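You operate a simulated robot arm through the tools that you are given. There is no shell and no other tool. Be economical: measure what you need, move in short steps, check, and stop when the job is done.

Carry out the task below with a simulated two-armed robot. There is one attempt and no reset: what you move stays moved.

TASK
Take the blue high bin and put it on the left stand top. Put the green dish in the inside of the clear basin. Open the lower drawer of the green bench, take the green plastic block on the top of the short steel bench and put it away in the inside of the lower drawer of the green bench, then shut the drawer. Pick up the small bottle with the red cap with one hand, pass it to the other hand and put it on the right end of the film shelf. Take the blue guide piece on the top of the black bench and put it away on the low shelf of the side table. The order is free. Set down upright: small bottle with the red cap.

It is judged by the outcome, as a careful person would: the job done as asked, and still so three seconds after it is handed in. It fails if anything else is knocked over, pushed out of place, dropped, spilled or broken. A push-on lid holds only when it is set on centred and level and pressed home; a screw cap is set on level and turned clockwise until tight.

THE ROBOT
Two 7-joint arms with two-finger parallel grippers on one trunk, on a base that drives. Base frame: it is fixed to the floor where the robot stands at the start and does not move with it; the origin is under the middle of the robot, x ahead of it, y to its left, z up; the surface under the hand at the start is at about z = 85. Readings come in cm, rad, newtons and seconds.
The left shoulder is at the start at [11, 16.9, 138.9], the right one opposite. With the tool pointing down near the work surface each hand reaches from about 44 to 76 cm from the robot's upright axis, wherever it stands, measured 20 degrees to its own side. Places, roughly: blue guide piece (16x4x5 cm) [-510, -710, 90]; blue high bin (13x9x8 cm) [70, 0, 90]; green dish (12x10x3 cm) [-10, 310, 90]; green plastic block (11x5x5 cm) [-20, 350, 90]; inside of the clear basin [-90, 400, 90]; inside of the lower drawer of the green bench [-200, 360, 40]; left stand top [-170, -300, 80]; low shelf of the side table (52x26 cm) [-594, -10, 22]; lower drawer of the green bench [-190, 350, 50]; right end of the film shelf (15x16 cm) [-332, -410, 80]; small bottle with the red cap (7x7x22 cm) [-440, -690, 90]. Payload 1.57 kg a hand.
The tool frame of a hand sits at the grasp point between the pads (the TCP): z along the fingers, y along the line on which they close. The tips reach 3 cm beyond it. The gripper opens to 8 cm. The fingers are 1.7 cm wide and 1.2 cm thick; the gripper's body (4 by 8.2 cm) begins 8 cm behind the TCP.
Orientation is that of the tool frame in the base frame, as a unit quaternion [x, y, z, w]. With the fingers straight down and closing along the base's y, the tool's x points along the base's -x, its y along +y and its z along -z.

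THE INTERFACE
- The arms move only by the tool nudge_tool. It takes "left_targets", "right_targets" or both (then of equal length, played together; a hand with none holds still); each is a list of rows, each a list of 3 entries, a list of its own where there are three numbers: the shift along the base's x, y, z in units of 200 mm (1.0 is 200 mm), then the turn, a rotation vector about the base's x, y, z in units of 90 degrees (1.0 is 90 degrees), then the closure, from 0 (fully open) to 1 (shut). In form: [[[tx, ty, tz], [ax, ay, az], grip], ...]. A call has 1 to 20 rows; each row is the pose to reach, as a shift and turn from the pose commanded when the call began. A call with a number of a shift or a turn outside -1 to 1 is refused whole. A row lasts 0.2 s, in which the tool goes at most 5 cm and 0.15 rad; a call with a longer step from one row to the next is refused whole, and so is a gripper value outside its range. Where a pose cannot be reached the arm comes as near as it can. A force on the tool above 40 N (or 10 N above the force at the start of the call, whichever is more), or a blocked arm, ends the call early, and 0.2 s more pass. The fingers move at their own pace (about 7.2 cm/s each) and stop on an object; they squeeze with about 23 N. The grip force told is the motor's: it shows also when the fingers shut on nothing. Time passes only in rows, and 0.2 s behind the last, so rows that repeat a pose let the fingers close. The reply holds the time, the measured pose of the TCP, the force on the tool along the base axes, the opening and the grip force, in the units named above and with some noise, with the torque about the TCP (base axes, N m) and any sound that the robot's microphone picked up.
- Cameras (640 x 400 px; columns grow to the right, rows downward): "scene" is now at [16.84, -0.3, 160.03]; the picture's right is [-0.12, -0.99, 0.00], its down [-0.68, 0.09, -0.73] and it looks along [0.72, -0.09, -0.69] (base axes); focal length 292 px, centre (320, 200). "left" rides on the left gripper at [7.2, 0.7, -12.2] in its tool frame; the picture's right is [-0.09, 1.00, 0.00], its down [-0.84, -0.08, -0.54] and it looks along [-0.54, -0.05, 0.84] (tool axes); focal length 238 px, centre (320, 200). "right" rides on the right gripper at [7.2, -0.7, -12.2] in its tool frame; the picture's right is [0.09, 1.00, 0.00], its down [-0.84, 0.08, -0.54] and it looks along [-0.54, 0.05, 0.84] (tool axes); focal length 238 px, centre (320, 200). There is no depth. A picture from a camera that has moved, and an enlarged one, comes with that camera's place and axes in the base frame and with its lens. The place of the scene camera against the robot may be out by one fixed shift of up to 2.5 cm in any direction.
- snapshot(camera): a new picture of that camera. No time passes.
- raise_lower(by): slides the trunk up (or, below 0, down) by that many cm; the arms and the scene camera ride with it, the base frame stays. It gives what a move gives, with no picture.
- steer(legs): drives the robot by 1 to 6 legs, each [ahead, left, turn to the left] in cm, cm and rad, along the robot's own axes; the way and the turn of a leg run together, so that a leg with both is an arc; at most 150 cm and 3.142 rad a leg. The arms and the cameras ride along, it lands a little off, and it stops where it bumps. It gives what a move gives.
- aim_head(pan, tilt): turns the head with the scene camera to pan (to the left, within 1.501 rad either way) and tilt (down, from -0.506 to 1.204), counted from straight ahead of the robot. It gives what a move gives.
- inspect(camera, box): a new picture of the part [left, top, right, bottom] of that camera's present view, enlarged. No time passes.
- sign_off(): hands the job in; it is judged then, once.

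Go step by step. Nothing tells you exact positions but the pictures and the camera data: compare them with the known pose of the tool, close in by small moves and look again before you grip or let go. The budget is 196 turns and 184 pictures, counting those below and the enlarged ones. Unless the task says otherwise, let go and move clear before handing in, and close with one line.

The tools are called after "Emit:" by a JSON object that holds its "name" and its "arguments". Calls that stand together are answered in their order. nudge_tool: Moves the arms, as the interface text tells. Its arguments: {"type":"object","properties":{"left_targets":{"type":"array"},"right_targets":{"type":"array"}},"required":[]} The other tools are called the same way: raise_lower (by) slides the trunk up or down; steer (legs) drives the base; aim_head (pan, tilt) turns the head that bears the scene camera; snapshot (camera) takes a picture; inspect (camera, box) takes an enlarged picture of a part of a camera's view; sign_off () hands the job in.

At the start:

```text
time: 0.0
left_tool_pos: [64.2, 30.66, 114.05]
left_tool_rot: [-0.001, 1.0, 0.001, 0.0]
left_wrist_force: [0.3, 0.1, -0.1]
left_wrist_torque: [0.0, -0.05, 0.03]
left_opening: 7.98
left_grasp_force: 0.1
right_tool_pos: [64.15, -30.82, 113.94]
right_tool_rot: [0.001, 1.0, 0.0, 0.001]
right_wrist_force: [-0.9, -0.9, -0.4]
right_wrist_torque: [0.03, 0.02, 0.01]
right_opening: 8.0
right_grasp_force: 0.0
trunk travel left (down, up): [-70.3, 18.7]
robot x, y, heading: [-0.3, 0.02, -0.004]
head pan, tilt: [-0.124, 0.756]
```

scene: 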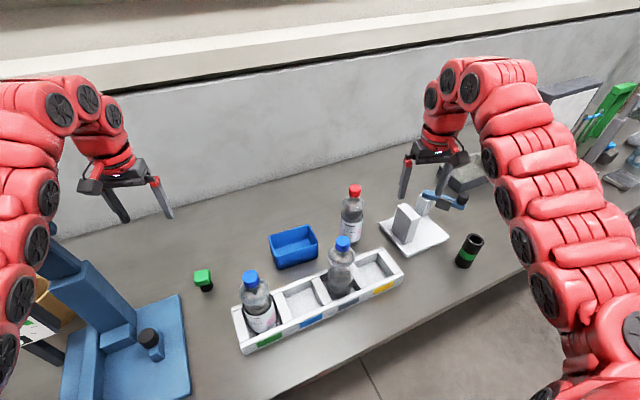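
right: 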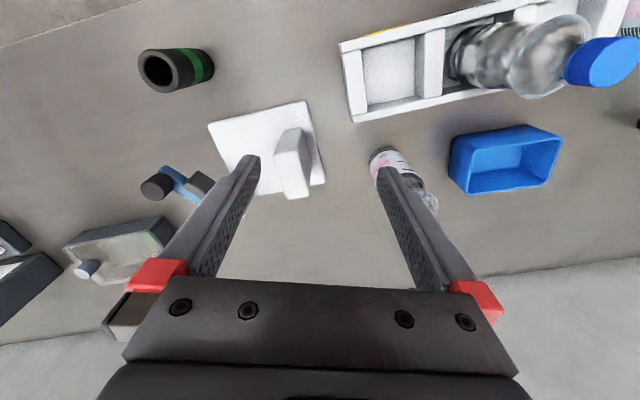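
left: 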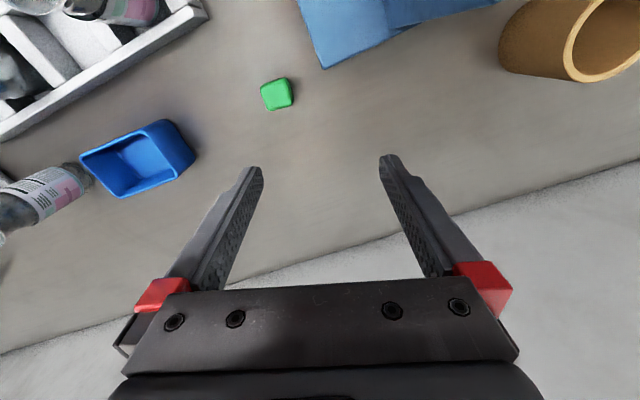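

I can see the blue bin on the bench roughly at [72, 1], with its long side along the table edge. I'll look at it closer and look around before moving.

Emit:
{"name": "inspect", "arguments": {"camera": "scene", "box": [230, 160, 430, 285]}}

Emit:
{"name": "inspect", "arguments": {"camera": "left", "box": [40, 80, 240, 205]}}

```text
3.20 times, centred on (330, 222) of scene
camera zoom: at [16.84, -0.3, 160.03], right [-0.12, -0.99, 0.0], down [-0.68, 0.09, -0.73], along [0.72, -0.09, -0.69], focal length 935 px, centre (288, 128)
```

zoom: 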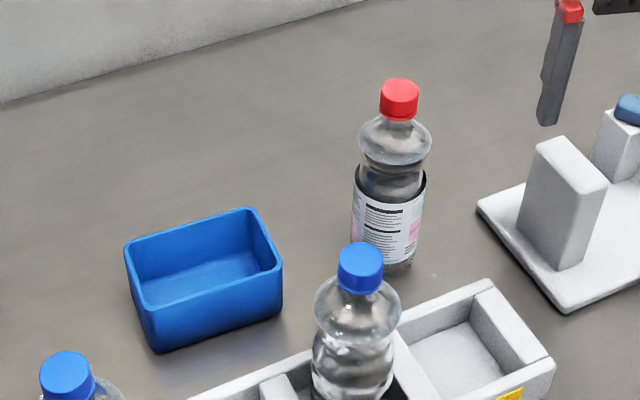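

```text
3.20 times, centred on (140, 142) of left
camera zoom: at [56.99, 31.25, 126.16], right [0.09, 1.0, 0.0], down [0.84, -0.08, 0.54], along [0.54, -0.05, -0.84], focal length 763 px, centre (896, 384)
```

zoom: 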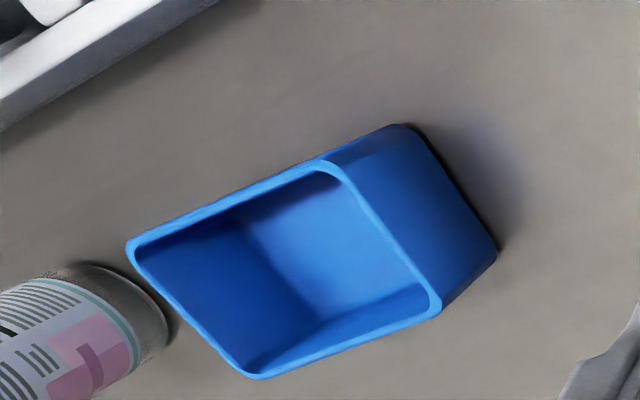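

The bin's rim is at about z=92, its left short wall centred near [68.2, 6.5] and turned about 15°. I'll bring the left hand over it and look again.

Emit:
{"name": "nudge_tool", "arguments": {"left_targets": [[[0.02, -0.18, -0.08], [0, 0, 0.04], 0], [[0.04, -0.37, -0.16], [0, 0, 0.08], 0], [[0.08, -0.56, -0.24], [0, 0, 0.12], 0], [[0.12, -0.75, -0.32], [0, 0, 0.17], 0], [[0.16, -0.95, -0.4], [0, 0, 0.17], 0], [[0.18, -1.0, -0.5], [0, 0, 0.17], 0], [[0.18, -1.0, -0.5], [0, 0, 0.17], 0]]}}

Emit:
{"name": "snapshot", "arguments": {"camera": "left"}}

Emit:
{"name": "snapshot", "arguments": {"camera": "scene"}}

```text
time: 1.6
left_tool_pos: [68.05, 10.59, 103.96]
left_tool_rot: [-0.133, 0.991, -0.001, 0.0]
left_wrist_force: [-0.3, -0.5, -0.4]
left_wrist_torque: [-0.02, -0.01, -0.04]
left_opening: 8.02
left_grasp_force: 0.1
right_tool_pos: [64.1, -30.94, 113.94]
right_tool_rot: [0.0, 1.0, 0.001, 0.0]
right_wrist_force: [-0.2, -0.5, -0.4]
right_wrist_torque: [-0.01, -0.02, -0.01]
right_opening: 8.01
right_grasp_force: 0.1
trunk travel left (down, up): [-70.3, 18.7]
robot x, y, heading: [0.43, 0.35, -0.003]
head pan, tilt: [-0.124, 0.756]
```

```text
178 pictures are left
camera left: at [60.83, 9.36, 116.15], right [-0.18, 0.98, 0.0], down [0.83, 0.15, 0.54], along [0.53, 0.09, -0.84], focal length 238 px, centre (320, 200)
```

left: 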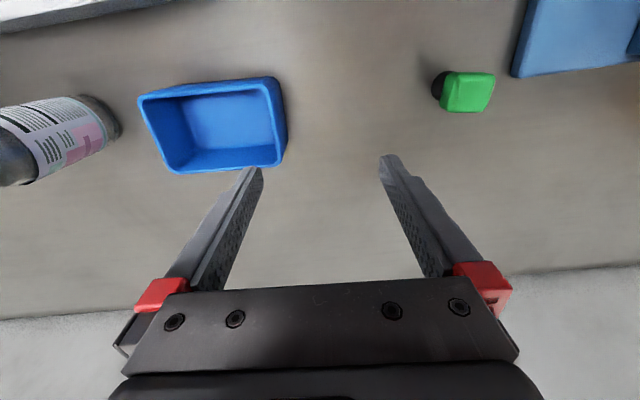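

```text
177 pictures are left
camera scene: at [16.82, -0.31, 160.03], right [-0.12, -0.99, 0.0], down [-0.68, 0.09, -0.73], along [0.72, -0.09, -0.69], focal length 292 px, centre (320, 200)
```

scene: 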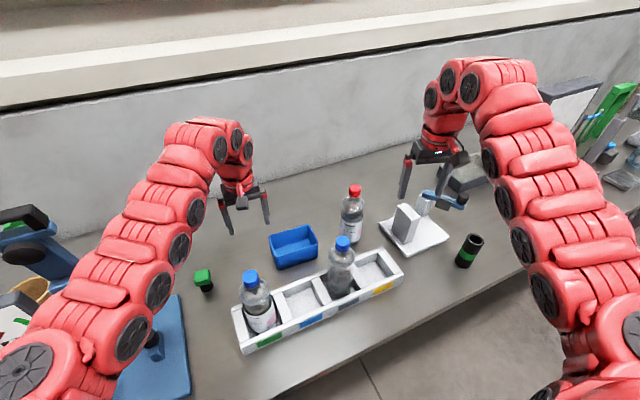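

Left wall centre is about [68.1, 5.9]. I'll lower with one finger inside and one outside, then close.

Emit:
{"name": "nudge_tool", "arguments": {"left_targets": [[[0, -0.23, 0], [0, 0, 0], 0], [[0, -0.235, -0.2], [0, 0, 0], 0], [[0, -0.235, -0.4], [0, 0, 0], 0], [[0, -0.235, -0.55], [0, 0, 0], 0], [[0, -0.235, -0.675], [0, 0, 0], 0], [[0, -0.235, -0.675], [0, 0, 0], 0]]}}

Emit:
{"name": "snapshot", "arguments": {"camera": "left"}}

```text
time: 3.0
left_tool_pos: [67.78, 5.67, 90.55]
left_tool_rot: [-0.134, 0.991, 0.0, -0.001]
left_wrist_force: [0.4, -0.3, 0.2]
left_wrist_torque: [0.03, 0.01, 0.0]
left_opening: 8.03
left_grasp_force: 0.1
right_tool_pos: [64.1, -30.88, 113.86]
right_tool_rot: [0.001, 1.0, 0.001, 0.0]
right_wrist_force: [-0.1, 0.4, 0.2]
right_wrist_torque: [-0.01, 0.02, -0.03]
right_opening: 7.97
right_grasp_force: 0.1
trunk travel left (down, up): [-70.3, 18.7]
robot x, y, heading: [-0.35, -0.09, 0.003]
head pan, tilt: [-0.124, 0.756]
```

```text
176 pictures are left
camera left: at [60.59, 4.46, 102.74], right [-0.17, 0.98, 0.0], down [0.83, 0.15, 0.54], along [0.53, 0.09, -0.84], focal length 238 px, centre (320, 200)
```

left: 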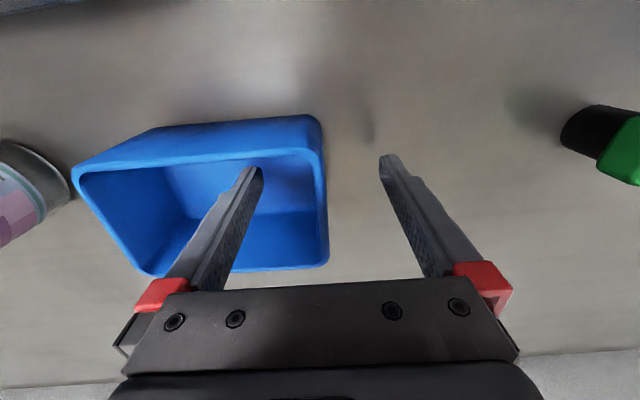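

The wall is between the fingers. Closing, then lifting.

Emit:
{"name": "nudge_tool", "arguments": {"left_targets": [[[0, 0, 0], [0, 0, 0], 1], [[0, 0, 0], [0, 0, 0], 1], [[0, 0, 0], [0, 0, 0], 1], [[0, 0, 0], [0, 0, 0], 1], [[0, 0, 0], [0, 0, 0], 1]]}}

Emit:
{"name": "nudge_tool", "arguments": {"left_targets": [[[0, 0, 0.1], [0, 0, 0], 1], [[0, 0, 0.25], [0, 0, 0], 1], [[0, 0, 0.5], [0, 0, 0], 1], [[0, 0, 0.75], [0, 0, 0], 1], [[0, 0, 1.0], [0, 0, 0], 1], [[0, 0, 1.0], [0, 0, 0], 1]]}}

Emit:
{"name": "snapshot", "arguments": {"camera": "left"}}

```text
time: 4.2
left_tool_pos: [67.75, 5.72, 90.42]
left_tool_rot: [-0.135, 0.991, 0.0, 0.0]
left_wrist_force: [-0.7, 0.3, -0.8]
left_wrist_torque: [0.08, -0.05, -0.04]
left_opening: 0.47
left_grasp_force: 23.0
right_tool_pos: [64.23, -30.81, 113.8]
right_tool_rot: [0.0, 1.0, 0.0, 0.0]
right_wrist_force: [-0.6, 0.3, -0.5]
right_wrist_torque: [0.01, -0.02, -0.01]
right_opening: 8.02
right_grasp_force: 0.0
trunk travel left (down, up): [-70.3, 18.7]
robot x, y, heading: [-0.06, 0.17, -0.001]
head pan, tilt: [-0.124, 0.756]
```

```text
time: 5.6
left_tool_pos: [67.83, 5.77, 110.52]
left_tool_rot: [-0.134, 0.991, 0.0, -0.001]
left_wrist_force: [1.0, 0.5, -0.8]
left_wrist_torque: [-0.02, 0.04, 0.03]
left_opening: 0.01
left_grasp_force: 21.6
right_tool_pos: [64.14, -30.74, 113.96]
right_tool_rot: [0.0, 1.0, -0.001, -0.001]
right_wrist_force: [0.5, 0.3, 0.5]
right_wrist_torque: [-0.02, 0.05, -0.01]
right_opening: 7.99
right_grasp_force: 0.0
trunk travel left (down, up): [-70.3, 18.7]
robot x, y, heading: [-0.05, -0.1, -0.001]
head pan, tilt: [-0.124, 0.756]
```

```text
175 pictures are left
camera left: at [60.8, 4.52, 122.71], right [-0.18, 0.98, 0.0], down [0.83, 0.15, 0.54], along [0.53, 0.09, -0.84], focal length 238 px, centre (320, 200)
```

left: 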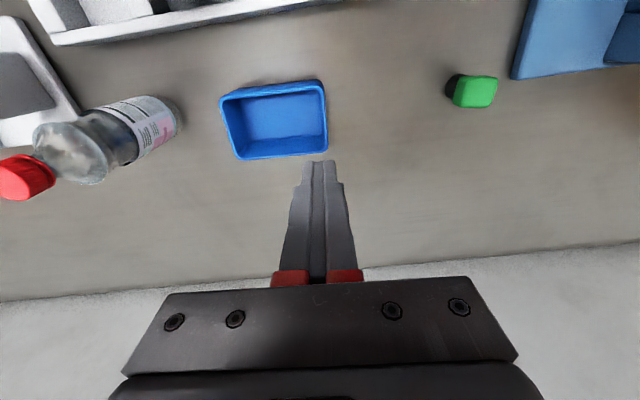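

The bin slipped out and stayed in place. I'll regrip deeper and lift slowly while watching the forces.

Emit:
{"name": "nudge_tool", "arguments": {"left_targets": [[[0.015, 0.025, -0.05], [0, 0, 0], 0], [[0.015, 0.025, -0.05], [0, 0, 0], 0], [[0.015, 0.025, -0.05], [0, 0, 0], 0], [[0.015, 0.025, -0.3], [0, 0, 0], 0], [[0.015, 0.025, -0.55], [0, 0, 0], 0], [[0.015, 0.025, -0.8], [0, 0, 0], 0], [[0.015, 0.025, -1.0], [0, 0, 0], 0]]}}

Emit:
{"name": "nudge_tool", "arguments": {"left_targets": [[[0, 0, -0.07], [0, 0, 0], 0], [[0, 0, -0.07], [0, 0, 0], 0], [[0, 0, -0.07], [0, 0, 0], 1], [[0, 0, -0.07], [0, 0, 0], 1], [[0, 0, -0.07], [0, 0, 0], 1], [[0, 0, -0.07], [0, 0, 0], 1], [[0, 0, -0.07], [0, 0, 0], 1]]}}

Emit:
{"name": "nudge_tool", "arguments": {"left_targets": [[[0, 0, 0.02], [0, 0, 0], 1], [[0, 0, 0.05], [0, 0, 0], 1], [[0, 0, 0.08], [0, 0, 0], 1]]}}

Emit:
{"name": "snapshot", "arguments": {"camera": "left"}}

```text
time: 7.2
left_tool_pos: [67.84, 6.54, 90.35]
left_tool_rot: [-0.134, 0.991, 0.0, 0.0]
left_wrist_force: [0.3, -0.1, 0.0]
left_wrist_torque: [-0.04, -0.02, -0.02]
left_opening: 8.01
left_grasp_force: 0.1
right_tool_pos: [64.16, -30.81, 113.87]
right_tool_rot: [0.001, 1.0, 0.0, -0.001]
right_wrist_force: [-0.1, -0.5, 0.3]
right_wrist_torque: [-0.01, 0.01, 0.01]
right_opening: 8.0
right_grasp_force: 0.1
trunk travel left (down, up): [-70.3, 18.7]
robot x, y, heading: [-0.2, -0.11, -0.001]
head pan, tilt: [-0.124, 0.756]
```

```text
time: 8.8
left_tool_pos: [67.97, 6.44, 88.82]
left_tool_rot: [-0.134, 0.991, 0.001, 0.0]
left_wrist_force: [0.2, -0.1, 0.5]
left_wrist_torque: [0.06, -0.02, 0.02]
left_opening: 0.46
left_grasp_force: 23.1
right_tool_pos: [64.01, -30.82, 113.94]
right_tool_rot: [0.0, 1.0, 0.0, -0.001]
right_wrist_force: [0.7, -0.1, -0.3]
right_wrist_torque: [0.03, 0.03, 0.02]
right_opening: 8.0
right_grasp_force: 0.1
trunk travel left (down, up): [-70.3, 18.7]
robot x, y, heading: [-0.16, 0.3, -0.003]
head pan, tilt: [-0.124, 0.756]
```

```text
time: 9.6
left_tool_pos: [68.08, 6.46, 90.77]
left_tool_rot: [-0.134, 0.991, 0.0, 0.0]
left_wrist_force: [0.1, -0.3, -1.8]
left_wrist_torque: [0.08, 0.03, 0.01]
left_opening: 0.48
left_grasp_force: 22.5
right_tool_pos: [64.11, -30.82, 113.95]
right_tool_rot: [0.0, 1.0, 0.0, -0.001]
right_wrist_force: [-0.7, 0.1, -0.4]
right_wrist_torque: [0.03, -0.04, -0.02]
right_opening: 7.98
right_grasp_force: 0.0
trunk travel left (down, up): [-70.3, 18.7]
robot x, y, heading: [-0.17, 0.0, -0.0]
head pan, tilt: [-0.124, 0.756]
```

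```text
174 pictures are left
camera left: at [60.91, 5.18, 102.85], right [-0.17, 0.98, 0.0], down [0.83, 0.15, 0.54], along [0.53, 0.09, -0.84], focal length 238 px, centre (320, 200)
```

left: 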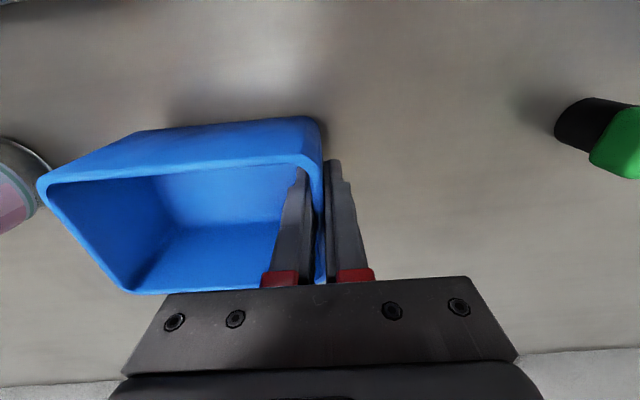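

It's holding now (about 1.8 N). Continue lifting slowly.

Emit:
{"name": "nudge_tool", "arguments": {"left_targets": [[[0, 0, 0.04], [0, 0, 0], 1], [[0, 0, 0.08], [0, 0, 0], 1], [[0, 0, 0.12], [0, 0, 0], 1], [[0, 0, 0.16], [0, 0, 0], 1], [[0, 0, 0.2], [0, 0, 0], 1], [[0, 0, 0.24], [0, 0, 0], 1], [[0, 0, 0.28], [0, 0, 0], 1], [[0, 0, 0.32], [0, 0, 0], 1], [[0, 0, 0.32], [0, 0, 0], 1], [[0, 0, 0.32], [0, 0, 0], 1]]}}

Emit:
{"name": "snapshot", "arguments": {"camera": "left"}}

Emit:
{"name": "snapshot", "arguments": {"camera": "scene"}}

```text
time: 11.8
left_tool_pos: [68.19, 6.42, 97.03]
left_tool_rot: [-0.135, 0.991, -0.001, -0.001]
left_wrist_force: [-0.5, 0.6, -1.1]
left_wrist_torque: [0.08, 0.03, -0.01]
left_opening: 0.5
left_grasp_force: 22.9
right_tool_pos: [64.18, -30.79, 113.86]
right_tool_rot: [0.0, 1.0, 0.0, 0.0]
right_wrist_force: [-0.2, 0.4, 0.6]
right_wrist_torque: [0.03, 0.0, 0.01]
right_opening: 7.98
right_grasp_force: 0.0
trunk travel left (down, up): [-70.3, 18.7]
robot x, y, heading: [0.0, -0.02, 0.0]
head pan, tilt: [-0.124, 0.756]
```

```text
173 pictures are left
camera left: at [60.99, 5.13, 109.23], right [-0.18, 0.98, 0.0], down [0.83, 0.15, 0.54], along [0.53, 0.09, -0.84], focal length 238 px, centre (320, 200)
```

left: 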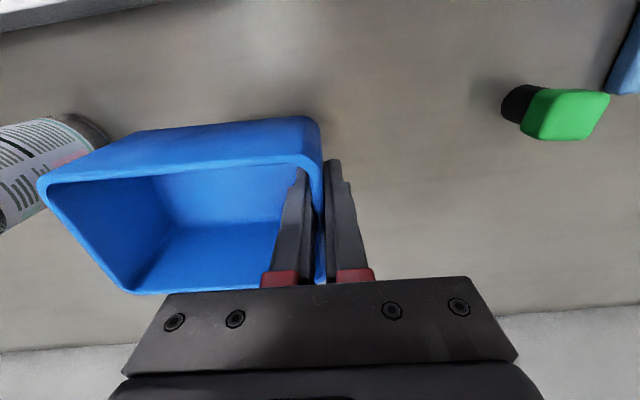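

```text
172 pictures are left
camera scene: at [16.87, -0.3, 160.03], right [-0.12, -0.99, 0.0], down [-0.68, 0.09, -0.73], along [0.72, -0.09, -0.69], focal length 292 px, centre (320, 200)
```

scene: 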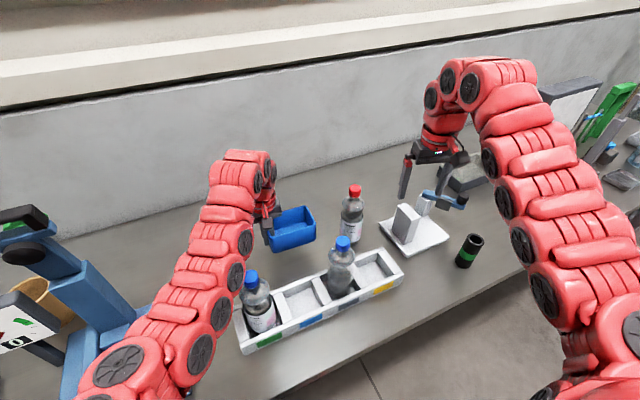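

Holding without slip. Lift higher, clear of the bottles, gently, then look around for driving.

Emit:
{"name": "nudge_tool", "arguments": {"left_targets": [[[0, 0, 0.05], [0, 0, 0], 1], [[0, 0, 0.11], [0, 0, 0], 1], [[0, 0, 0.18], [0, 0, 0], 1], [[0, 0, 0.25], [0, 0, 0], 1], [[0, 0, 0.32], [0, 0, 0], 1], [[0, 0, 0.39], [0, 0, 0], 1], [[0, 0, 0.46], [0, 0, 0], 1], [[0, 0, 0.53], [0, 0, 0], 1], [[0, 0, 0.6], [0, 0, 0], 1], [[0, 0, 0.67], [0, 0, 0], 1], [[0, 0, 0.74], [0, 0, 0], 1], [[0, 0, 0.81], [0, 0, 0], 1], [[0, 0, 0.88], [0, 0, 0], 1], [[0, 0, 0.94], [0, 0, 0], 1], [[0, 0, 0.98], [0, 0, 0], 1], [[0, 0, 1.0], [0, 0, 0], 1]]}}

Emit:
{"name": "aim_head", "arguments": {"pan": -1.5, "tilt": 0.45}}

Emit:
{"name": "snapshot", "arguments": {"camera": "scene"}}

Emit:
{"name": "snapshot", "arguments": {"camera": "left"}}

Emit:
{"name": "aim_head", "arguments": {"pan": 1.5, "tilt": 0.45}}

Emit:
{"name": "snapshot", "arguments": {"camera": "scene"}}

```text
time: 15.2
left_tool_pos: [68.61, 6.43, 115.64]
left_tool_rot: [-0.134, 0.991, -0.001, 0.001]
left_wrist_force: [0.5, 0.2, -0.6]
left_wrist_torque: [0.08, 0.04, -0.02]
left_opening: 0.49
left_grasp_force: 22.9
left hand out of reach, approached as far as the arm can: row 14, 15, 16
right_tool_pos: [64.07, -30.83, 113.83]
right_tool_rot: [0.0, 1.0, -0.001, -0.001]
right_wrist_force: [0.2, -0.2, 0.0]
right_wrist_torque: [0.0, 0.04, 0.01]
right_opening: 8.0
right_grasp_force: 0.1
trunk travel left (down, up): [-70.3, 18.7]
robot x, y, heading: [-0.27, 0.12, -0.001]
head pan, tilt: [-0.124, 0.756]
```

```text
time: 16.7
left_tool_pos: [68.55, 6.32, 115.71]
left_tool_rot: [-0.134, 0.991, -0.001, 0.0]
left_wrist_force: [0.5, 0.7, -0.6]
left_wrist_torque: [0.13, 0.05, -0.01]
left_opening: 0.45
left_grasp_force: 22.7
right_tool_pos: [64.12, -30.68, 113.86]
right_tool_rot: [0.0, 1.0, 0.0, -0.001]
right_wrist_force: [-0.3, 0.8, -0.2]
right_wrist_torque: [0.0, -0.01, -0.02]
right_opening: 7.98
right_grasp_force: 0.1
trunk travel left (down, up): [-70.3, 18.7]
robot x, y, heading: [0.01, 0.19, 0.0]
head pan, tilt: [-1.499, 0.45]
```

```text
171 pictures are left
camera scene: at [9.33, -8.44, 162.71], right [-1.0, -0.07, 0.0], down [-0.03, 0.43, -0.9], along [0.06, -0.9, -0.44], focal length 292 px, centre (320, 200)
```

scene: 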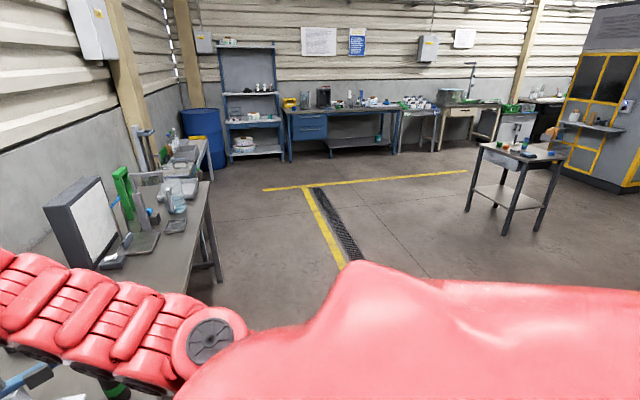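

```text
170 pictures are left
camera left: at [61.4, 5.04, 127.9], right [-0.18, 0.98, 0.0], down [0.83, 0.15, 0.54], along [0.53, 0.09, -0.84], focal length 238 px, centre (320, 200)
```

left: 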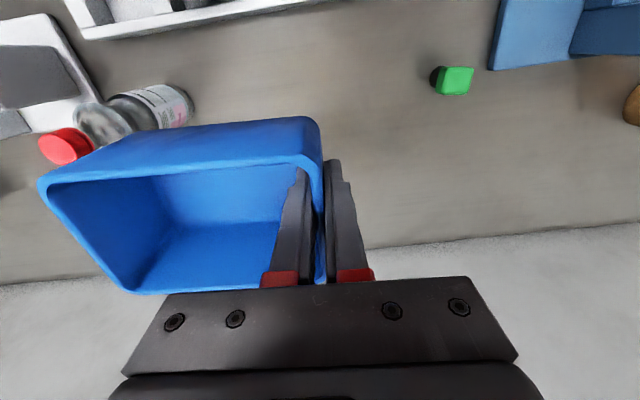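

```text
time: 19.3
left_tool_pos: [68.57, 6.45, 115.72]
left_tool_rot: [-0.134, 0.991, 0.0, 0.0]
left_wrist_force: [0.0, -0.7, -0.1]
left_wrist_torque: [0.08, 0.04, -0.01]
left_opening: 0.49
left_grasp_force: 22.9
right_tool_pos: [64.24, -30.82, 114.02]
right_tool_rot: [0.0, 1.0, 0.0, 0.0]
right_wrist_force: [0.7, -0.1, 0.8]
right_wrist_torque: [-0.01, -0.01, -0.03]
right_opening: 8.0
right_grasp_force: 0.0
trunk travel left (down, up): [-70.3, 18.7]
robot x, y, heading: [0.12, 0.13, -0.001]
head pan, tilt: [1.499, 0.45]
```

```text
169 pictures are left
camera scene: at [9.33, 9.89, 162.71], right [1.0, -0.07, 0.0], down [-0.03, -0.43, -0.9], along [0.06, 0.9, -0.44], focal length 292 px, centre (320, 200)
```

scene: 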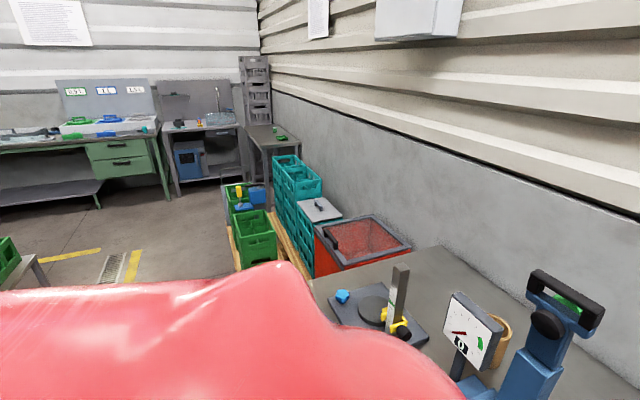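

The stand (small table with items) is visible at about [-170,-300]. I raise the trunk, back off the bench, turn and drive partway.

Emit:
{"name": "raise_lower", "arguments": {"by": 8}}

Emit:
{"name": "steer", "arguments": {"legs": [[-60, 0, 0], [0, 0, -1.92]]}}

Emit:
{"name": "aim_head", "arguments": {"pan": 0, "tilt": 0.6}}

Emit:
{"name": "snapshot", "arguments": {"camera": "scene"}}

```text
time: 20.5
left_tool_pos: [68.47, 6.29, 123.76]
left_tool_rot: [-0.134, 0.991, 0.0, 0.0]
left_wrist_force: [0.7, -0.3, -1.6]
left_wrist_torque: [0.09, 0.01, -0.02]
left_opening: 0.48
left_grasp_force: 23.0
right_tool_pos: [64.12, -30.73, 121.98]
right_tool_rot: [0.0, 1.0, 0.0, -0.001]
right_wrist_force: [0.0, 0.6, -1.2]
right_wrist_torque: [-0.02, 0.0, 0.0]
right_opening: 8.0
right_grasp_force: 0.1
trunk travel left (down, up): [-78.3, 10.7]
robot x, y, heading: [0.04, 0.11, -0.003]
head pan, tilt: [1.499, 0.45]
```

```text
time: 28.5
left_tool_pos: [-77.28, -66.62, 123.87]
left_tool_rot: [0.73, 0.684, -0.001, -0.002]
left_wrist_force: [0.2, 0.1, -2.2]
left_wrist_torque: [0.03, -0.07, 0.03]
left_opening: 0.46
left_grasp_force: 22.6
right_tool_pos: [-110.95, -50.26, 122.16]
right_tool_rot: [0.814, 0.58, 0.0, 0.0]
right_wrist_force: [-0.2, 0.3, 0.5]
right_wrist_torque: [0.01, 0.0, -0.01]
right_opening: 7.98
right_grasp_force: 0.0
trunk travel left (down, up): [-78.3, 10.7]
robot x, y, heading: [-61.32, 0.17, -1.907]
head pan, tilt: [1.499, 0.45]
```

```text
time: 30.1
left_tool_pos: [-77.62, -66.36, 123.81]
left_tool_rot: [0.73, 0.684, -0.001, 0.002]
left_wrist_force: [0.3, 0.4, -1.5]
left_wrist_torque: [0.0, -0.1, 0.01]
left_opening: 0.47
left_grasp_force: 23.0
right_tool_pos: [-111.48, -50.11, 122.08]
right_tool_rot: [0.815, 0.58, 0.001, 0.002]
right_wrist_force: [-0.1, 0.4, -0.7]
right_wrist_torque: [0.01, 0.01, 0.01]
right_opening: 8.0
right_grasp_force: 0.1
trunk travel left (down, up): [-78.3, 10.7]
robot x, y, heading: [-61.02, 0.11, -1.9]
head pan, tilt: [0.0, 0.6]
```

```text
168 pictures are left
camera scene: at [-65.25, -15.09, 169.45], right [-0.95, 0.33, 0.0], down [0.18, 0.54, -0.83], along [-0.27, -0.78, -0.56], focal length 292 px, centre (320, 200)
```

scene: 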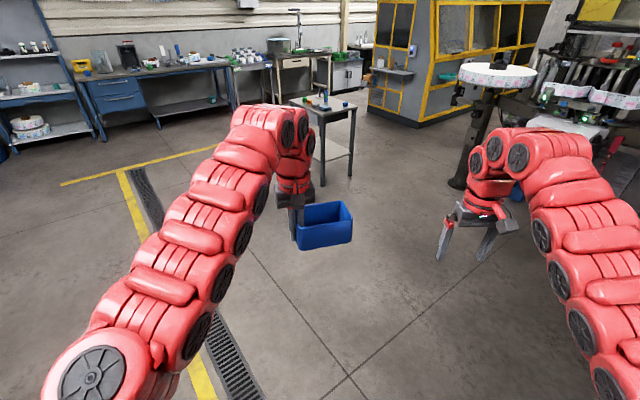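

Path is clear; drive 200 cm ahead toward the stand.

Emit:
{"name": "steer", "arguments": {"legs": [[100, 0, 0], [100, 0, 0]]}}

Emit:
{"name": "snapshot", "arguments": {"camera": "scene"}}

```text
time: 40.0
left_tool_pos: [-138.63, -255.81, 123.79]
left_tool_rot: [0.72, 0.694, 0.001, 0.001]
left_wrist_force: [0.5, 0.0, -1.1]
left_wrist_torque: [0.01, -0.09, 0.01]
left_opening: 0.48
left_grasp_force: 22.6
right_tool_pos: [-172.8, -240.5, 121.83]
right_tool_rot: [0.806, 0.592, 0.002, 0.002]
right_wrist_force: [0.4, 0.3, 0.8]
right_wrist_torque: [0.0, 0.01, -0.01]
right_opening: 8.04
right_grasp_force: 0.0
trunk travel left (down, up): [-78.3, 10.7]
robot x, y, heading: [-123.67, -188.48, -1.872]
head pan, tilt: [0.0, 0.6]
```

```text
167 pictures are left
camera scene: at [-128.27, -203.95, 169.36], right [-0.95, 0.3, 0.0], down [0.17, 0.54, -0.83], along [-0.25, -0.79, -0.56], focal length 292 px, centre (320, 200)
```

scene: 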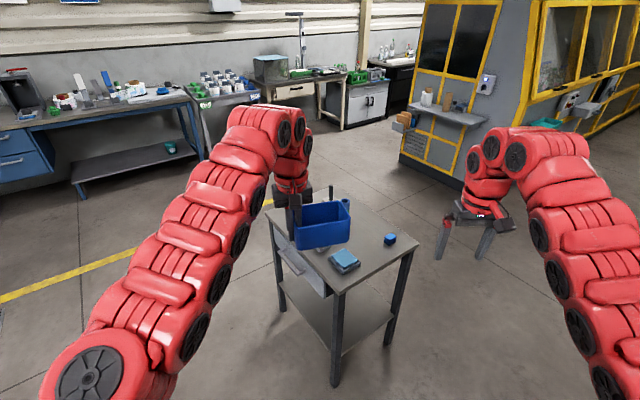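

The stand is just ahead. I'll look closer at its top.

Emit:
{"name": "inspect", "arguments": {"camera": "scene", "box": [250, 180, 430, 300]}}

Emit:
{"name": "snapshot", "arguments": {"camera": "right"}}

Emit:
{"name": "snapshot", "arguments": {"camera": "left"}}

```text
3.33 times, centred on (340, 240) of scene
camera zoom: at [-128.27, -203.95, 169.36], right [-0.95, 0.3, 0.0], down [0.17, 0.54, -0.83], along [-0.25, -0.79, -0.56], focal length 974 px, centre (253, 67)
```

zoom: 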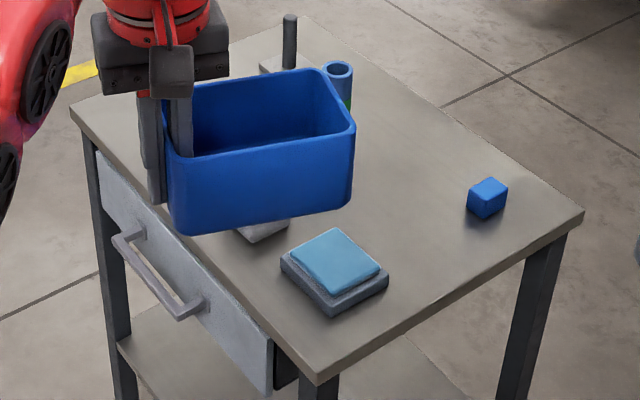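

```text
165 pictures are left
camera right: at [-171.48, -233.32, 133.97], right [0.98, -0.21, 0.0], down [-0.18, -0.82, 0.54], along [-0.11, -0.53, -0.84], focal length 238 px, centre (320, 200)
```

right: 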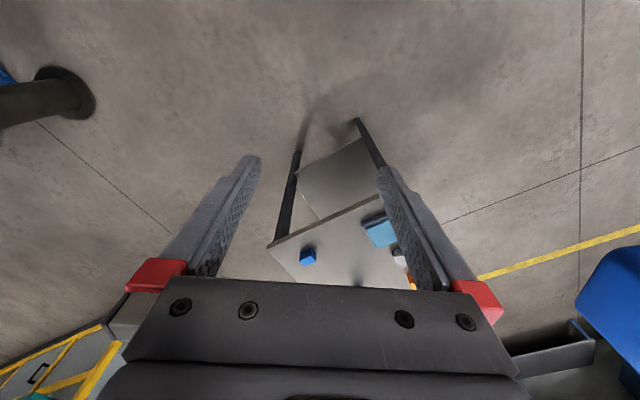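

```text
164 pictures are left
camera left: at [-137.82, -248.57, 135.93], right [0.99, -0.13, 0.0], down [-0.11, -0.83, 0.54], along [-0.07, -0.54, -0.84], focal length 238 px, centre (320, 200)
```

left: 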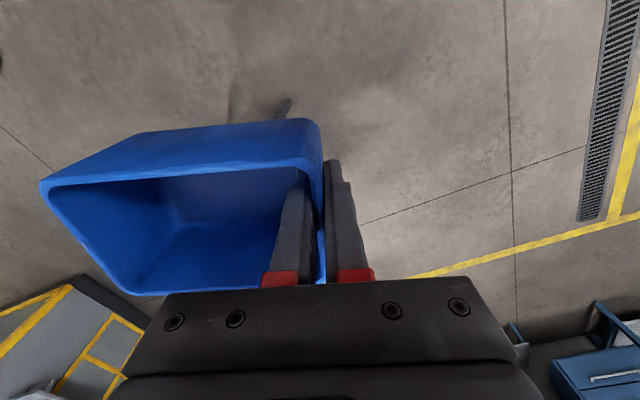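

The free spot on the stand is its right-middle, around [-180,-300]. I'll drive so the bin hangs above it (well above the items) and check.

Emit:
{"name": "steer", "arguments": {"legs": [[15, -46.8, 0], [0, 0, 0.372], [40, 0, 0]]}}

Emit:
{"name": "snapshot", "arguments": {"camera": "scene"}}

```text
time: 46.1
left_tool_pos: [-158.9, -296.53, 123.8]
left_tool_rot: [0.576, 0.818, 0.0, 0.001]
left_wrist_force: [0.9, -0.4, -2.0]
left_wrist_torque: [0.03, -0.08, -0.03]
left_opening: 0.48
left_grasp_force: 23.8
right_tool_pos: [-196.3, -295.0, 121.73]
right_tool_rot: [0.68, 0.733, 0.002, 0.001]
right_wrist_force: [-0.5, -0.3, 0.1]
right_wrist_torque: [0.01, -0.01, -0.01]
right_opening: 7.96
right_grasp_force: 0.1
trunk travel left (down, up): [-78.3, 10.7]
robot x, y, heading: [-170.35, -228.81, -1.496]
head pan, tilt: [0.0, 0.6]
```

```text
163 pictures are left
camera scene: at [-168.24, -244.67, 169.37], right [-1.0, -0.08, 0.0], down [-0.04, 0.56, -0.83], along [0.06, -0.82, -0.56], focal length 292 px, centre (320, 200)
```

scene: 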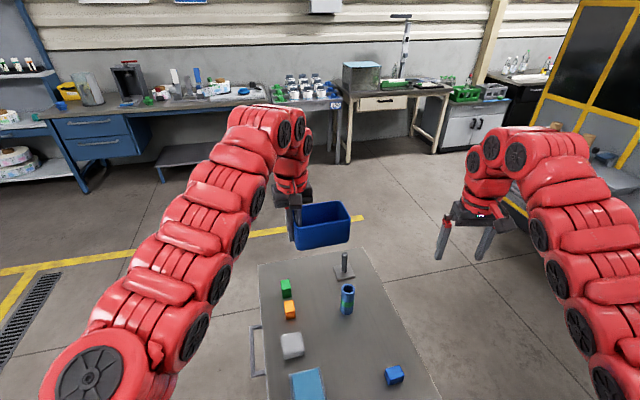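

The spot is clear. Shift sideways 14 cm so the bin is between cube, tube and white piece, then lower the trunk and check.

Emit:
{"name": "steer", "arguments": {"legs": [[-1.6, -13.7, 0]]}}

Emit:
{"name": "raise_lower", "arguments": {"by": -22}}

Emit:
{"name": "snapshot", "arguments": {"camera": "scene"}}

```text
time: 47.5
left_tool_pos: [-172.5, -295.97, 123.79]
left_tool_rot: [0.575, 0.818, 0.001, 0.001]
left_wrist_force: [-0.4, -0.6, -1.7]
left_wrist_torque: [0.05, -0.05, -0.01]
left_opening: 0.47
left_grasp_force: 23.0
right_tool_pos: [-210.03, -294.43, 121.84]
right_tool_rot: [0.679, 0.734, 0.002, 0.001]
right_wrist_force: [0.6, 0.3, -0.3]
right_wrist_torque: [0.03, 0.0, 0.0]
right_opening: 8.0
right_grasp_force: 0.0
trunk travel left (down, up): [-78.3, 10.7]
robot x, y, heading: [-183.96, -227.98, -1.49]
head pan, tilt: [0.0, 0.6]
```

```text
time: 49.8
left_tool_pos: [-172.71, -295.9, 101.65]
left_tool_rot: [0.575, 0.818, 0.001, 0.002]
left_wrist_force: [-0.4, -0.1, -1.6]
left_wrist_torque: [0.05, -0.06, 0.01]
left_opening: 0.45
left_grasp_force: 22.8
right_tool_pos: [-210.15, -294.46, 99.79]
right_tool_rot: [0.679, 0.734, 0.002, 0.002]
right_wrist_force: [-0.3, -0.4, 0.3]
right_wrist_torque: [0.01, 0.01, 0.01]
right_opening: 8.02
right_grasp_force: 0.1
trunk travel left (down, up): [-56.3, 32.7]
robot x, y, heading: [-184.06, -228.47, -1.49]
head pan, tilt: [0.0, 0.6]
```

```text
162 pictures are left
camera scene: at [-182.03, -244.2, 147.36], right [-1.0, -0.08, 0.0], down [-0.04, 0.56, -0.82], along [0.06, -0.82, -0.57], focal length 292 px, centre (320, 200)
```

scene: 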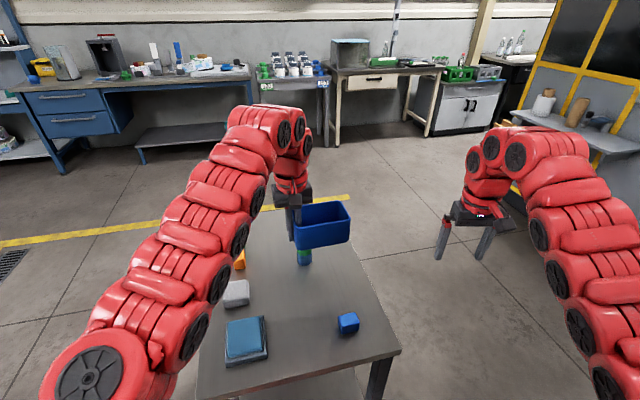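

Placement looks clear. Lower the left arm to just above the top.

Emit:
{"name": "nudge_tool", "arguments": {"left_targets": [[[0, 0, -0.08], [0, 0, 0], 1], [[0, 0, -0.18], [0, 0, 0], 1], [[0, 0, -0.28], [0, 0, 0], 1], [[0, 0, -0.38], [0, 0, 0], 1], [[0, 0, -0.48], [0, 0, 0], 1], [[0, 0, -0.58], [0, 0, 0], 1], [[0, 0, -0.68], [0, 0, 0], 1], [[0, 0, -0.76], [0, 0, 0], 1], [[0, 0, -0.78], [0, 0, 0], 1]]}}

Emit:
{"name": "inspect", "arguments": {"camera": "scene", "box": [200, 200, 400, 325]}}

```text
time: 51.8
left_tool_pos: [-172.63, -296.01, 86.17]
left_tool_rot: [0.575, 0.818, 0.001, 0.003]
left_wrist_force: [-0.3, 0.0, -1.4]
left_wrist_torque: [0.01, -0.08, 0.02]
left_opening: 0.47
left_grasp_force: 22.7
right_tool_pos: [-210.17, -294.37, 99.84]
right_tool_rot: [0.679, 0.734, 0.002, 0.001]
right_wrist_force: [-0.4, -0.1, -0.1]
right_wrist_torque: [0.03, -0.02, -0.03]
right_opening: 7.99
right_grasp_force: 0.1
trunk travel left (down, up): [-56.3, 32.7]
robot x, y, heading: [-183.63, -228.19, -1.499]
head pan, tilt: [0.0, 0.6]
```

```text
3.20 times, centred on (300, 262) of scene
camera zoom: at [-182.03, -244.21, 147.36], right [-1.0, -0.08, 0.0], down [-0.04, 0.56, -0.82], along [0.06, -0.82, -0.57], focal length 935 px, centre (384, 0)
```

zoom: 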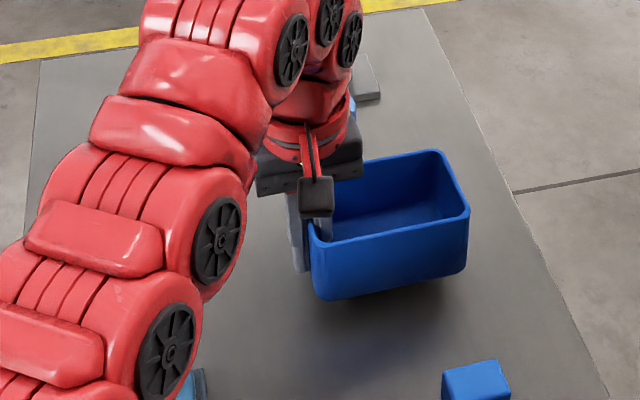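

Still a couple of cm up. Lower in small steps watching the force.

Emit:
{"name": "nudge_tool", "arguments": {"left_targets": [[[0, 0, -0.03], [0, 0, 0], 1], [[0, 0, -0.06], [0, 0, 0], 1], [[0, 0, -0.09], [0, 0, 0], 1], [[0, 0, -0.11], [0, 0, 0], 1]]}}

Emit:
{"name": "inspect", "arguments": {"camera": "scene", "box": [200, 200, 400, 325]}}

```text
time: 52.8
left_tool_pos: [-172.7, -296.03, 84.01]
left_tool_rot: [0.575, 0.818, 0.0, 0.001]
left_wrist_force: [0.2, -0.1, 3.6]
left_wrist_torque: [0.06, 0.34, 0.03]
left_opening: 0.46
left_grasp_force: 23.0
right_tool_pos: [-210.03, -294.3, 99.87]
right_tool_rot: [0.679, 0.734, 0.001, 0.002]
right_wrist_force: [-0.4, 0.2, 1.2]
right_wrist_torque: [-0.01, -0.01, -0.01]
right_opening: 7.99
right_grasp_force: 0.0
trunk travel left (down, up): [-56.3, 32.7]
robot x, y, heading: [-184.0, -228.07, -1.496]
head pan, tilt: [0.0, 0.6]
```

```text
3.20 times, centred on (300, 262) of scene
camera zoom: at [-182.03, -244.14, 147.38], right [-1.0, -0.08, 0.0], down [-0.04, 0.56, -0.83], along [0.06, -0.82, -0.56], focal length 935 px, centre (384, 0)
```

zoom: 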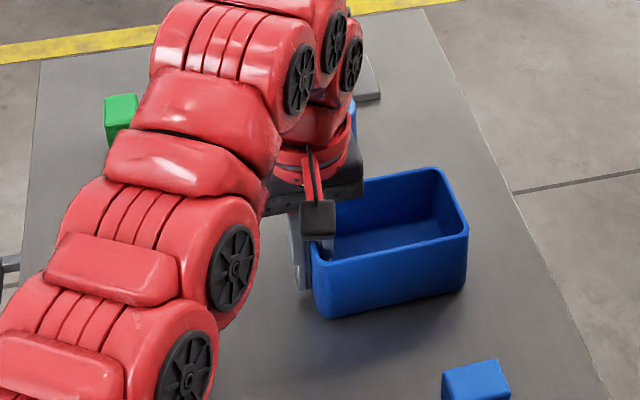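

Contact. Release and lift away.

Emit:
{"name": "nudge_tool", "arguments": {"left_targets": [[[0, 0, 0.0], [0, 0, 0], 0.5], [[0, 0, 0], [0, 0, 0], 0.5], [[0, 0, 0], [0, 0, 0], 0.5], [[0, 0, 0.05], [0, 0, 0], 0.5], [[0, 0, 0.2], [0, 0, 0], 0.5], [[0, 0, 0.4], [0, 0, 0], 0.5], [[0, 0, 0.6], [0, 0, 0], 0.5], [[0, 0, 0.8], [0, 0, 0], 0.5], [[0, 0, 1], [0, 0, 0], 0.5]]}}

Emit:
{"name": "snapshot", "arguments": {"camera": "scene"}}

```text
time: 54.8
left_tool_pos: [-172.85, -296.44, 102.06]
left_tool_rot: [0.575, 0.818, -0.001, 0.001]
left_wrist_force: [0.4, 0.3, -0.4]
left_wrist_torque: [0.03, -0.05, 0.03]
left_opening: 4.02
left_grasp_force: 0.0
left hand out of reach, approached as far as the arm can: row 9
right_tool_pos: [-210.19, -294.48, 99.81]
right_tool_rot: [0.68, 0.734, 0.002, 0.001]
right_wrist_force: [-0.1, 1.2, -0.9]
right_wrist_torque: [0.01, 0.02, 0.03]
right_opening: 8.03
right_grasp_force: 0.0
trunk travel left (down, up): [-56.3, 32.7]
robot x, y, heading: [-183.5, -228.2, -1.491]
head pan, tilt: [0.0, 0.6]
```

```text
159 pictures are left
camera scene: at [-182.08, -244.25, 147.35], right [-1.0, -0.08, 0.0], down [-0.04, 0.56, -0.82], along [0.06, -0.82, -0.57], focal length 292 px, centre (320, 200)
```

scene: 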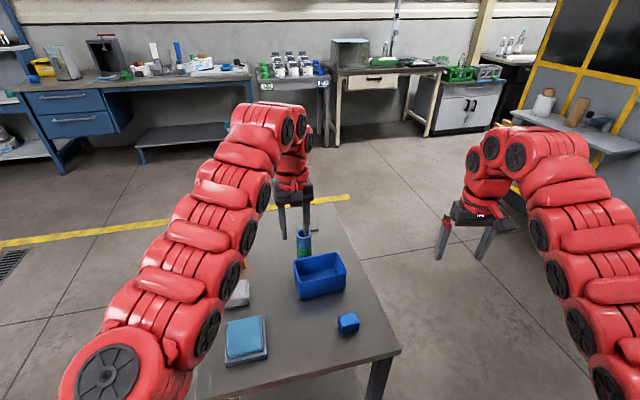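

The bin stands on the stand. Next raise the trunk, draw the hands in, and drive between the stand and the machine toward the black bench.

Emit:
{"name": "raise_lower", "arguments": {"by": 22}}

Emit:
{"name": "nudge_tool", "arguments": {"left_targets": [[[-0.02, 0.24, 0], [0, 0, 0], 0], [[-0.03, 0.45, 0], [0, 0, 0], 0], [[-0.05, 0.68, 0.05], [0, 0, 0], 0], [[-0.06, 0.8, 0.1], [0, 0, 0], 0]], "right_targets": [[[-0.02, 0.24, 0], [0, 0, 0], 0], [[-0.03, 0.45, 0], [0, 0, 0], 0], [[-0.05, 0.68, 0.05], [0, 0, 0], 0], [[-0.06, 0.8, 0.1], [0, 0, 0], 0]]}}

Emit:
{"name": "steer", "arguments": {"legs": [[5, -70, 0], [150, 0, 0], [50, 0, 0]]}}

Emit:
{"name": "aim_head", "arguments": {"pan": -0.6, "tilt": 0.4}}

Emit:
{"name": "snapshot", "arguments": {"camera": "scene"}}

```text
time: 57.1
left_tool_pos: [-172.86, -296.49, 124.0]
left_tool_rot: [0.575, 0.818, 0.0, 0.002]
left_wrist_force: [0.4, 0.5, 0.1]
left_wrist_torque: [0.0, 0.0, 0.0]
left_opening: 4.02
left_grasp_force: 0.1
right_tool_pos: [-210.19, -294.32, 121.9]
right_tool_rot: [0.679, 0.734, 0.003, 0.001]
right_wrist_force: [-0.4, -0.4, 0.3]
right_wrist_torque: [0.03, 0.0, 0.0]
right_opening: 8.0
right_grasp_force: 0.1
trunk travel left (down, up): [-78.3, 10.7]
robot x, y, heading: [-183.89, -228.03, -1.491]
head pan, tilt: [0.0, 0.6]
```

```text
time: 58.1
left_tool_pos: [-174.75, -288.14, 120.41]
left_tool_rot: [0.574, 0.819, -0.001, 0.002]
left_wrist_force: [0.3, 1.0, 0.1]
left_wrist_torque: [-0.02, -0.03, 0.0]
left_opening: 8.0
left_grasp_force: 0.1
left hand out of reach, approached as far as the arm can: row 1, 2, 3, 4
right_tool_pos: [-214.29, -289.42, 120.33]
right_tool_rot: [0.678, 0.735, 0.002, 0.002]
right_wrist_force: [0.2, -0.2, -0.9]
right_wrist_torque: [-0.01, 0.01, 0.03]
right_opening: 8.01
right_grasp_force: 0.2
right hand out of reach, approached as far as the arm can: row 1, 2, 3, 4
trunk travel left (down, up): [-78.3, 10.7]
robot x, y, heading: [-183.36, -228.06, -1.493]
head pan, tilt: [0.0, 0.6]
```

```text
time: 71.5
left_tool_pos: [-224.17, -497.18, 120.45]
left_tool_rot: [0.568, 0.823, -0.001, 0.001]
left_wrist_force: [0.1, -0.3, 0.1]
left_wrist_torque: [0.01, 0.0, 0.03]
left_opening: 8.01
left_grasp_force: 0.1
right_tool_pos: [-263.79, -498.92, 120.38]
right_tool_rot: [0.673, 0.74, 0.002, 0.001]
right_wrist_force: [0.0, -0.4, 0.4]
right_wrist_torque: [-0.04, -0.03, 0.02]
right_opening: 8.0
right_grasp_force: 0.1
trunk travel left (down, up): [-78.3, 10.7]
robot x, y, heading: [-234.63, -437.16, -1.485]
head pan, tilt: [0.0, 0.6]
```

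```text
time: 72.5
left_tool_pos: [-224.05, -497.16, 120.34]
left_tool_rot: [0.568, 0.823, -0.001, 0.0]
left_wrist_force: [-0.8, 1.3, -0.6]
left_wrist_torque: [0.0, -0.02, 0.01]
left_opening: 8.0
left_grasp_force: 0.1
right_tool_pos: [-263.85, -498.9, 120.3]
right_tool_rot: [0.673, 0.739, 0.002, 0.002]
right_wrist_force: [0.3, 0.2, -1.3]
right_wrist_torque: [0.02, -0.03, 0.02]
right_opening: 8.0
right_grasp_force: 0.0
trunk travel left (down, up): [-78.3, 10.7]
robot x, y, heading: [-234.38, -437.36, -1.472]
head pan, tilt: [-0.6, 0.4]
```

```text
158 pictures are left
camera scene: at [-237.47, -452.51, 171.18], right [-0.88, 0.48, 0.0], down [0.19, 0.34, -0.92], along [-0.45, -0.81, -0.39], focal length 292 px, centre (320, 200)
```

scene: 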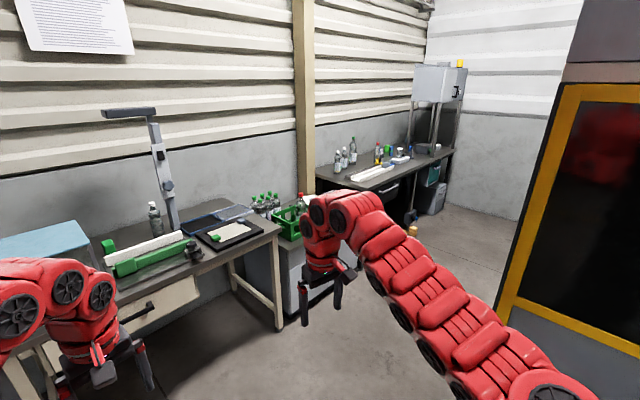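

The black bench with the bottles is at upper right of the view. I turn to drive along the corridor between the machine and the benches.

Emit:
{"name": "steer", "arguments": {"legs": [[0, 0, -1.385], [0, 98, 0]]}}

Emit:
{"name": "aim_head", "arguments": {"pan": 0.2, "tilt": 0.5}}

Emit:
{"name": "snapshot", "arguments": {"camera": "scene"}}

```text
time: 81.0
left_tool_pos: [-262.27, -555.24, 120.38]
left_tool_rot: [0.96, 0.279, 0.0, 0.0]
left_wrist_force: [-1.0, -0.6, -0.5]
left_wrist_torque: [0.03, -0.01, -0.02]
left_opening: 8.02
left_grasp_force: 0.1
right_tool_pos: [-271.77, -516.63, 120.28]
right_tool_rot: [0.989, 0.148, 0.0, 0.002]
right_wrist_force: [0.3, -0.3, -0.1]
right_wrist_torque: [0.02, -0.03, 0.04]
right_opening: 7.99
right_grasp_force: 0.1
trunk travel left (down, up): [-78.3, 10.7]
robot x, y, heading: [-205.16, -533.31, -2.846]
head pan, tilt: [-0.6, 0.4]
```

```text
time: 82.2
left_tool_pos: [-262.09, -555.15, 120.28]
left_tool_rot: [0.96, 0.28, 0.0, -0.001]
left_wrist_force: [0.2, 0.0, -0.5]
left_wrist_torque: [0.0, 0.01, -0.01]
left_opening: 8.01
left_grasp_force: 0.0
right_tool_pos: [-271.78, -516.65, 120.43]
right_tool_rot: [0.989, 0.148, 0.0, 0.003]
right_wrist_force: [0.3, 0.0, -0.9]
right_wrist_torque: [-0.01, -0.01, -0.02]
right_opening: 7.97
right_grasp_force: 0.1
trunk travel left (down, up): [-78.3, 10.7]
robot x, y, heading: [-205.49, -533.27, -2.846]
head pan, tilt: [0.201, 0.499]
```

```text
157 pictures are left
camera scene: at [-220.43, -539.06, 170.27], right [-0.48, 0.88, 0.0], down [0.42, 0.23, -0.88], along [-0.77, -0.42, -0.48], focal length 292 px, centre (320, 200)
```

scene: 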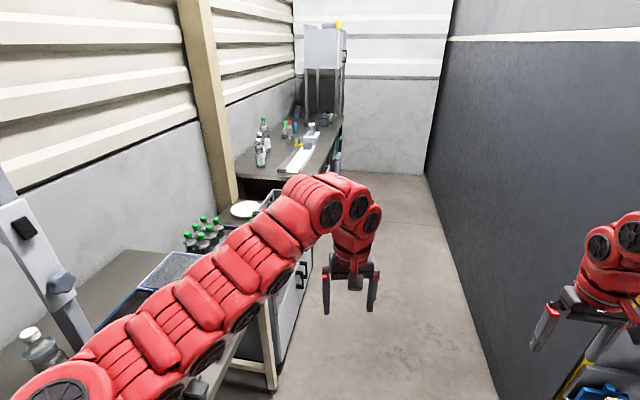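

Corridor is clear. Drive on about 248 cm and turn left to face the black bench.

Emit:
{"name": "steer", "arguments": {"legs": [[124, 0, 0], [124, 0, 0]]}}

Emit:
{"name": "aim_head", "arguments": {"pan": 1.3, "tilt": 0.7}}

Emit:
{"name": "snapshot", "arguments": {"camera": "scene"}}

```text
time: 94.3
left_tool_pos: [-499.96, -622.82, 120.32]
left_tool_rot: [0.963, 0.271, -0.002, 0.0]
left_wrist_force: [-0.8, -0.2, 1.1]
left_wrist_torque: [-0.02, 0.02, -0.02]
left_opening: 8.01
left_grasp_force: 0.0
right_tool_pos: [-509.04, -584.05, 120.43]
right_tool_rot: [0.99, 0.138, 0.0, 0.004]
right_wrist_force: [0.5, -0.6, 0.7]
right_wrist_torque: [0.01, 0.01, -0.01]
right_opening: 8.0
right_grasp_force: 0.0
trunk travel left (down, up): [-78.3, 10.7]
robot x, y, heading: [-443.15, -601.77, -2.866]
head pan, tilt: [0.201, 0.499]
```

```text
time: 95.6
left_tool_pos: [-499.97, -622.92, 120.33]
left_tool_rot: [0.963, 0.271, -0.001, 0.0]
left_wrist_force: [-0.3, -0.3, 0.2]
left_wrist_torque: [0.01, 0.04, 0.0]
left_opening: 7.99
left_grasp_force: 0.0
right_tool_pos: [-509.1, -584.12, 120.38]
right_tool_rot: [0.99, 0.139, 0.0, 0.003]
right_wrist_force: [0.7, 0.3, -0.1]
right_wrist_torque: [0.0, 0.02, 0.0]
right_opening: 7.99
right_grasp_force: 0.1
trunk travel left (down, up): [-78.3, 10.7]
robot x, y, heading: [-442.9, -601.8, -2.863]
head pan, tilt: [1.3, 0.7]
```

```text
156 pictures are left
camera scene: at [-449.89, -611.72, 168.5], right [-1.0, -0.01, 0.0], down [0.0, 0.64, -0.77], along [0.01, -0.77, -0.64], focal length 292 px, centre (320, 200)
```

scene: 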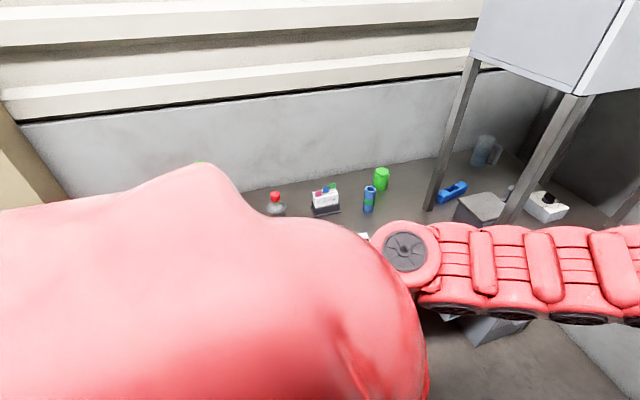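

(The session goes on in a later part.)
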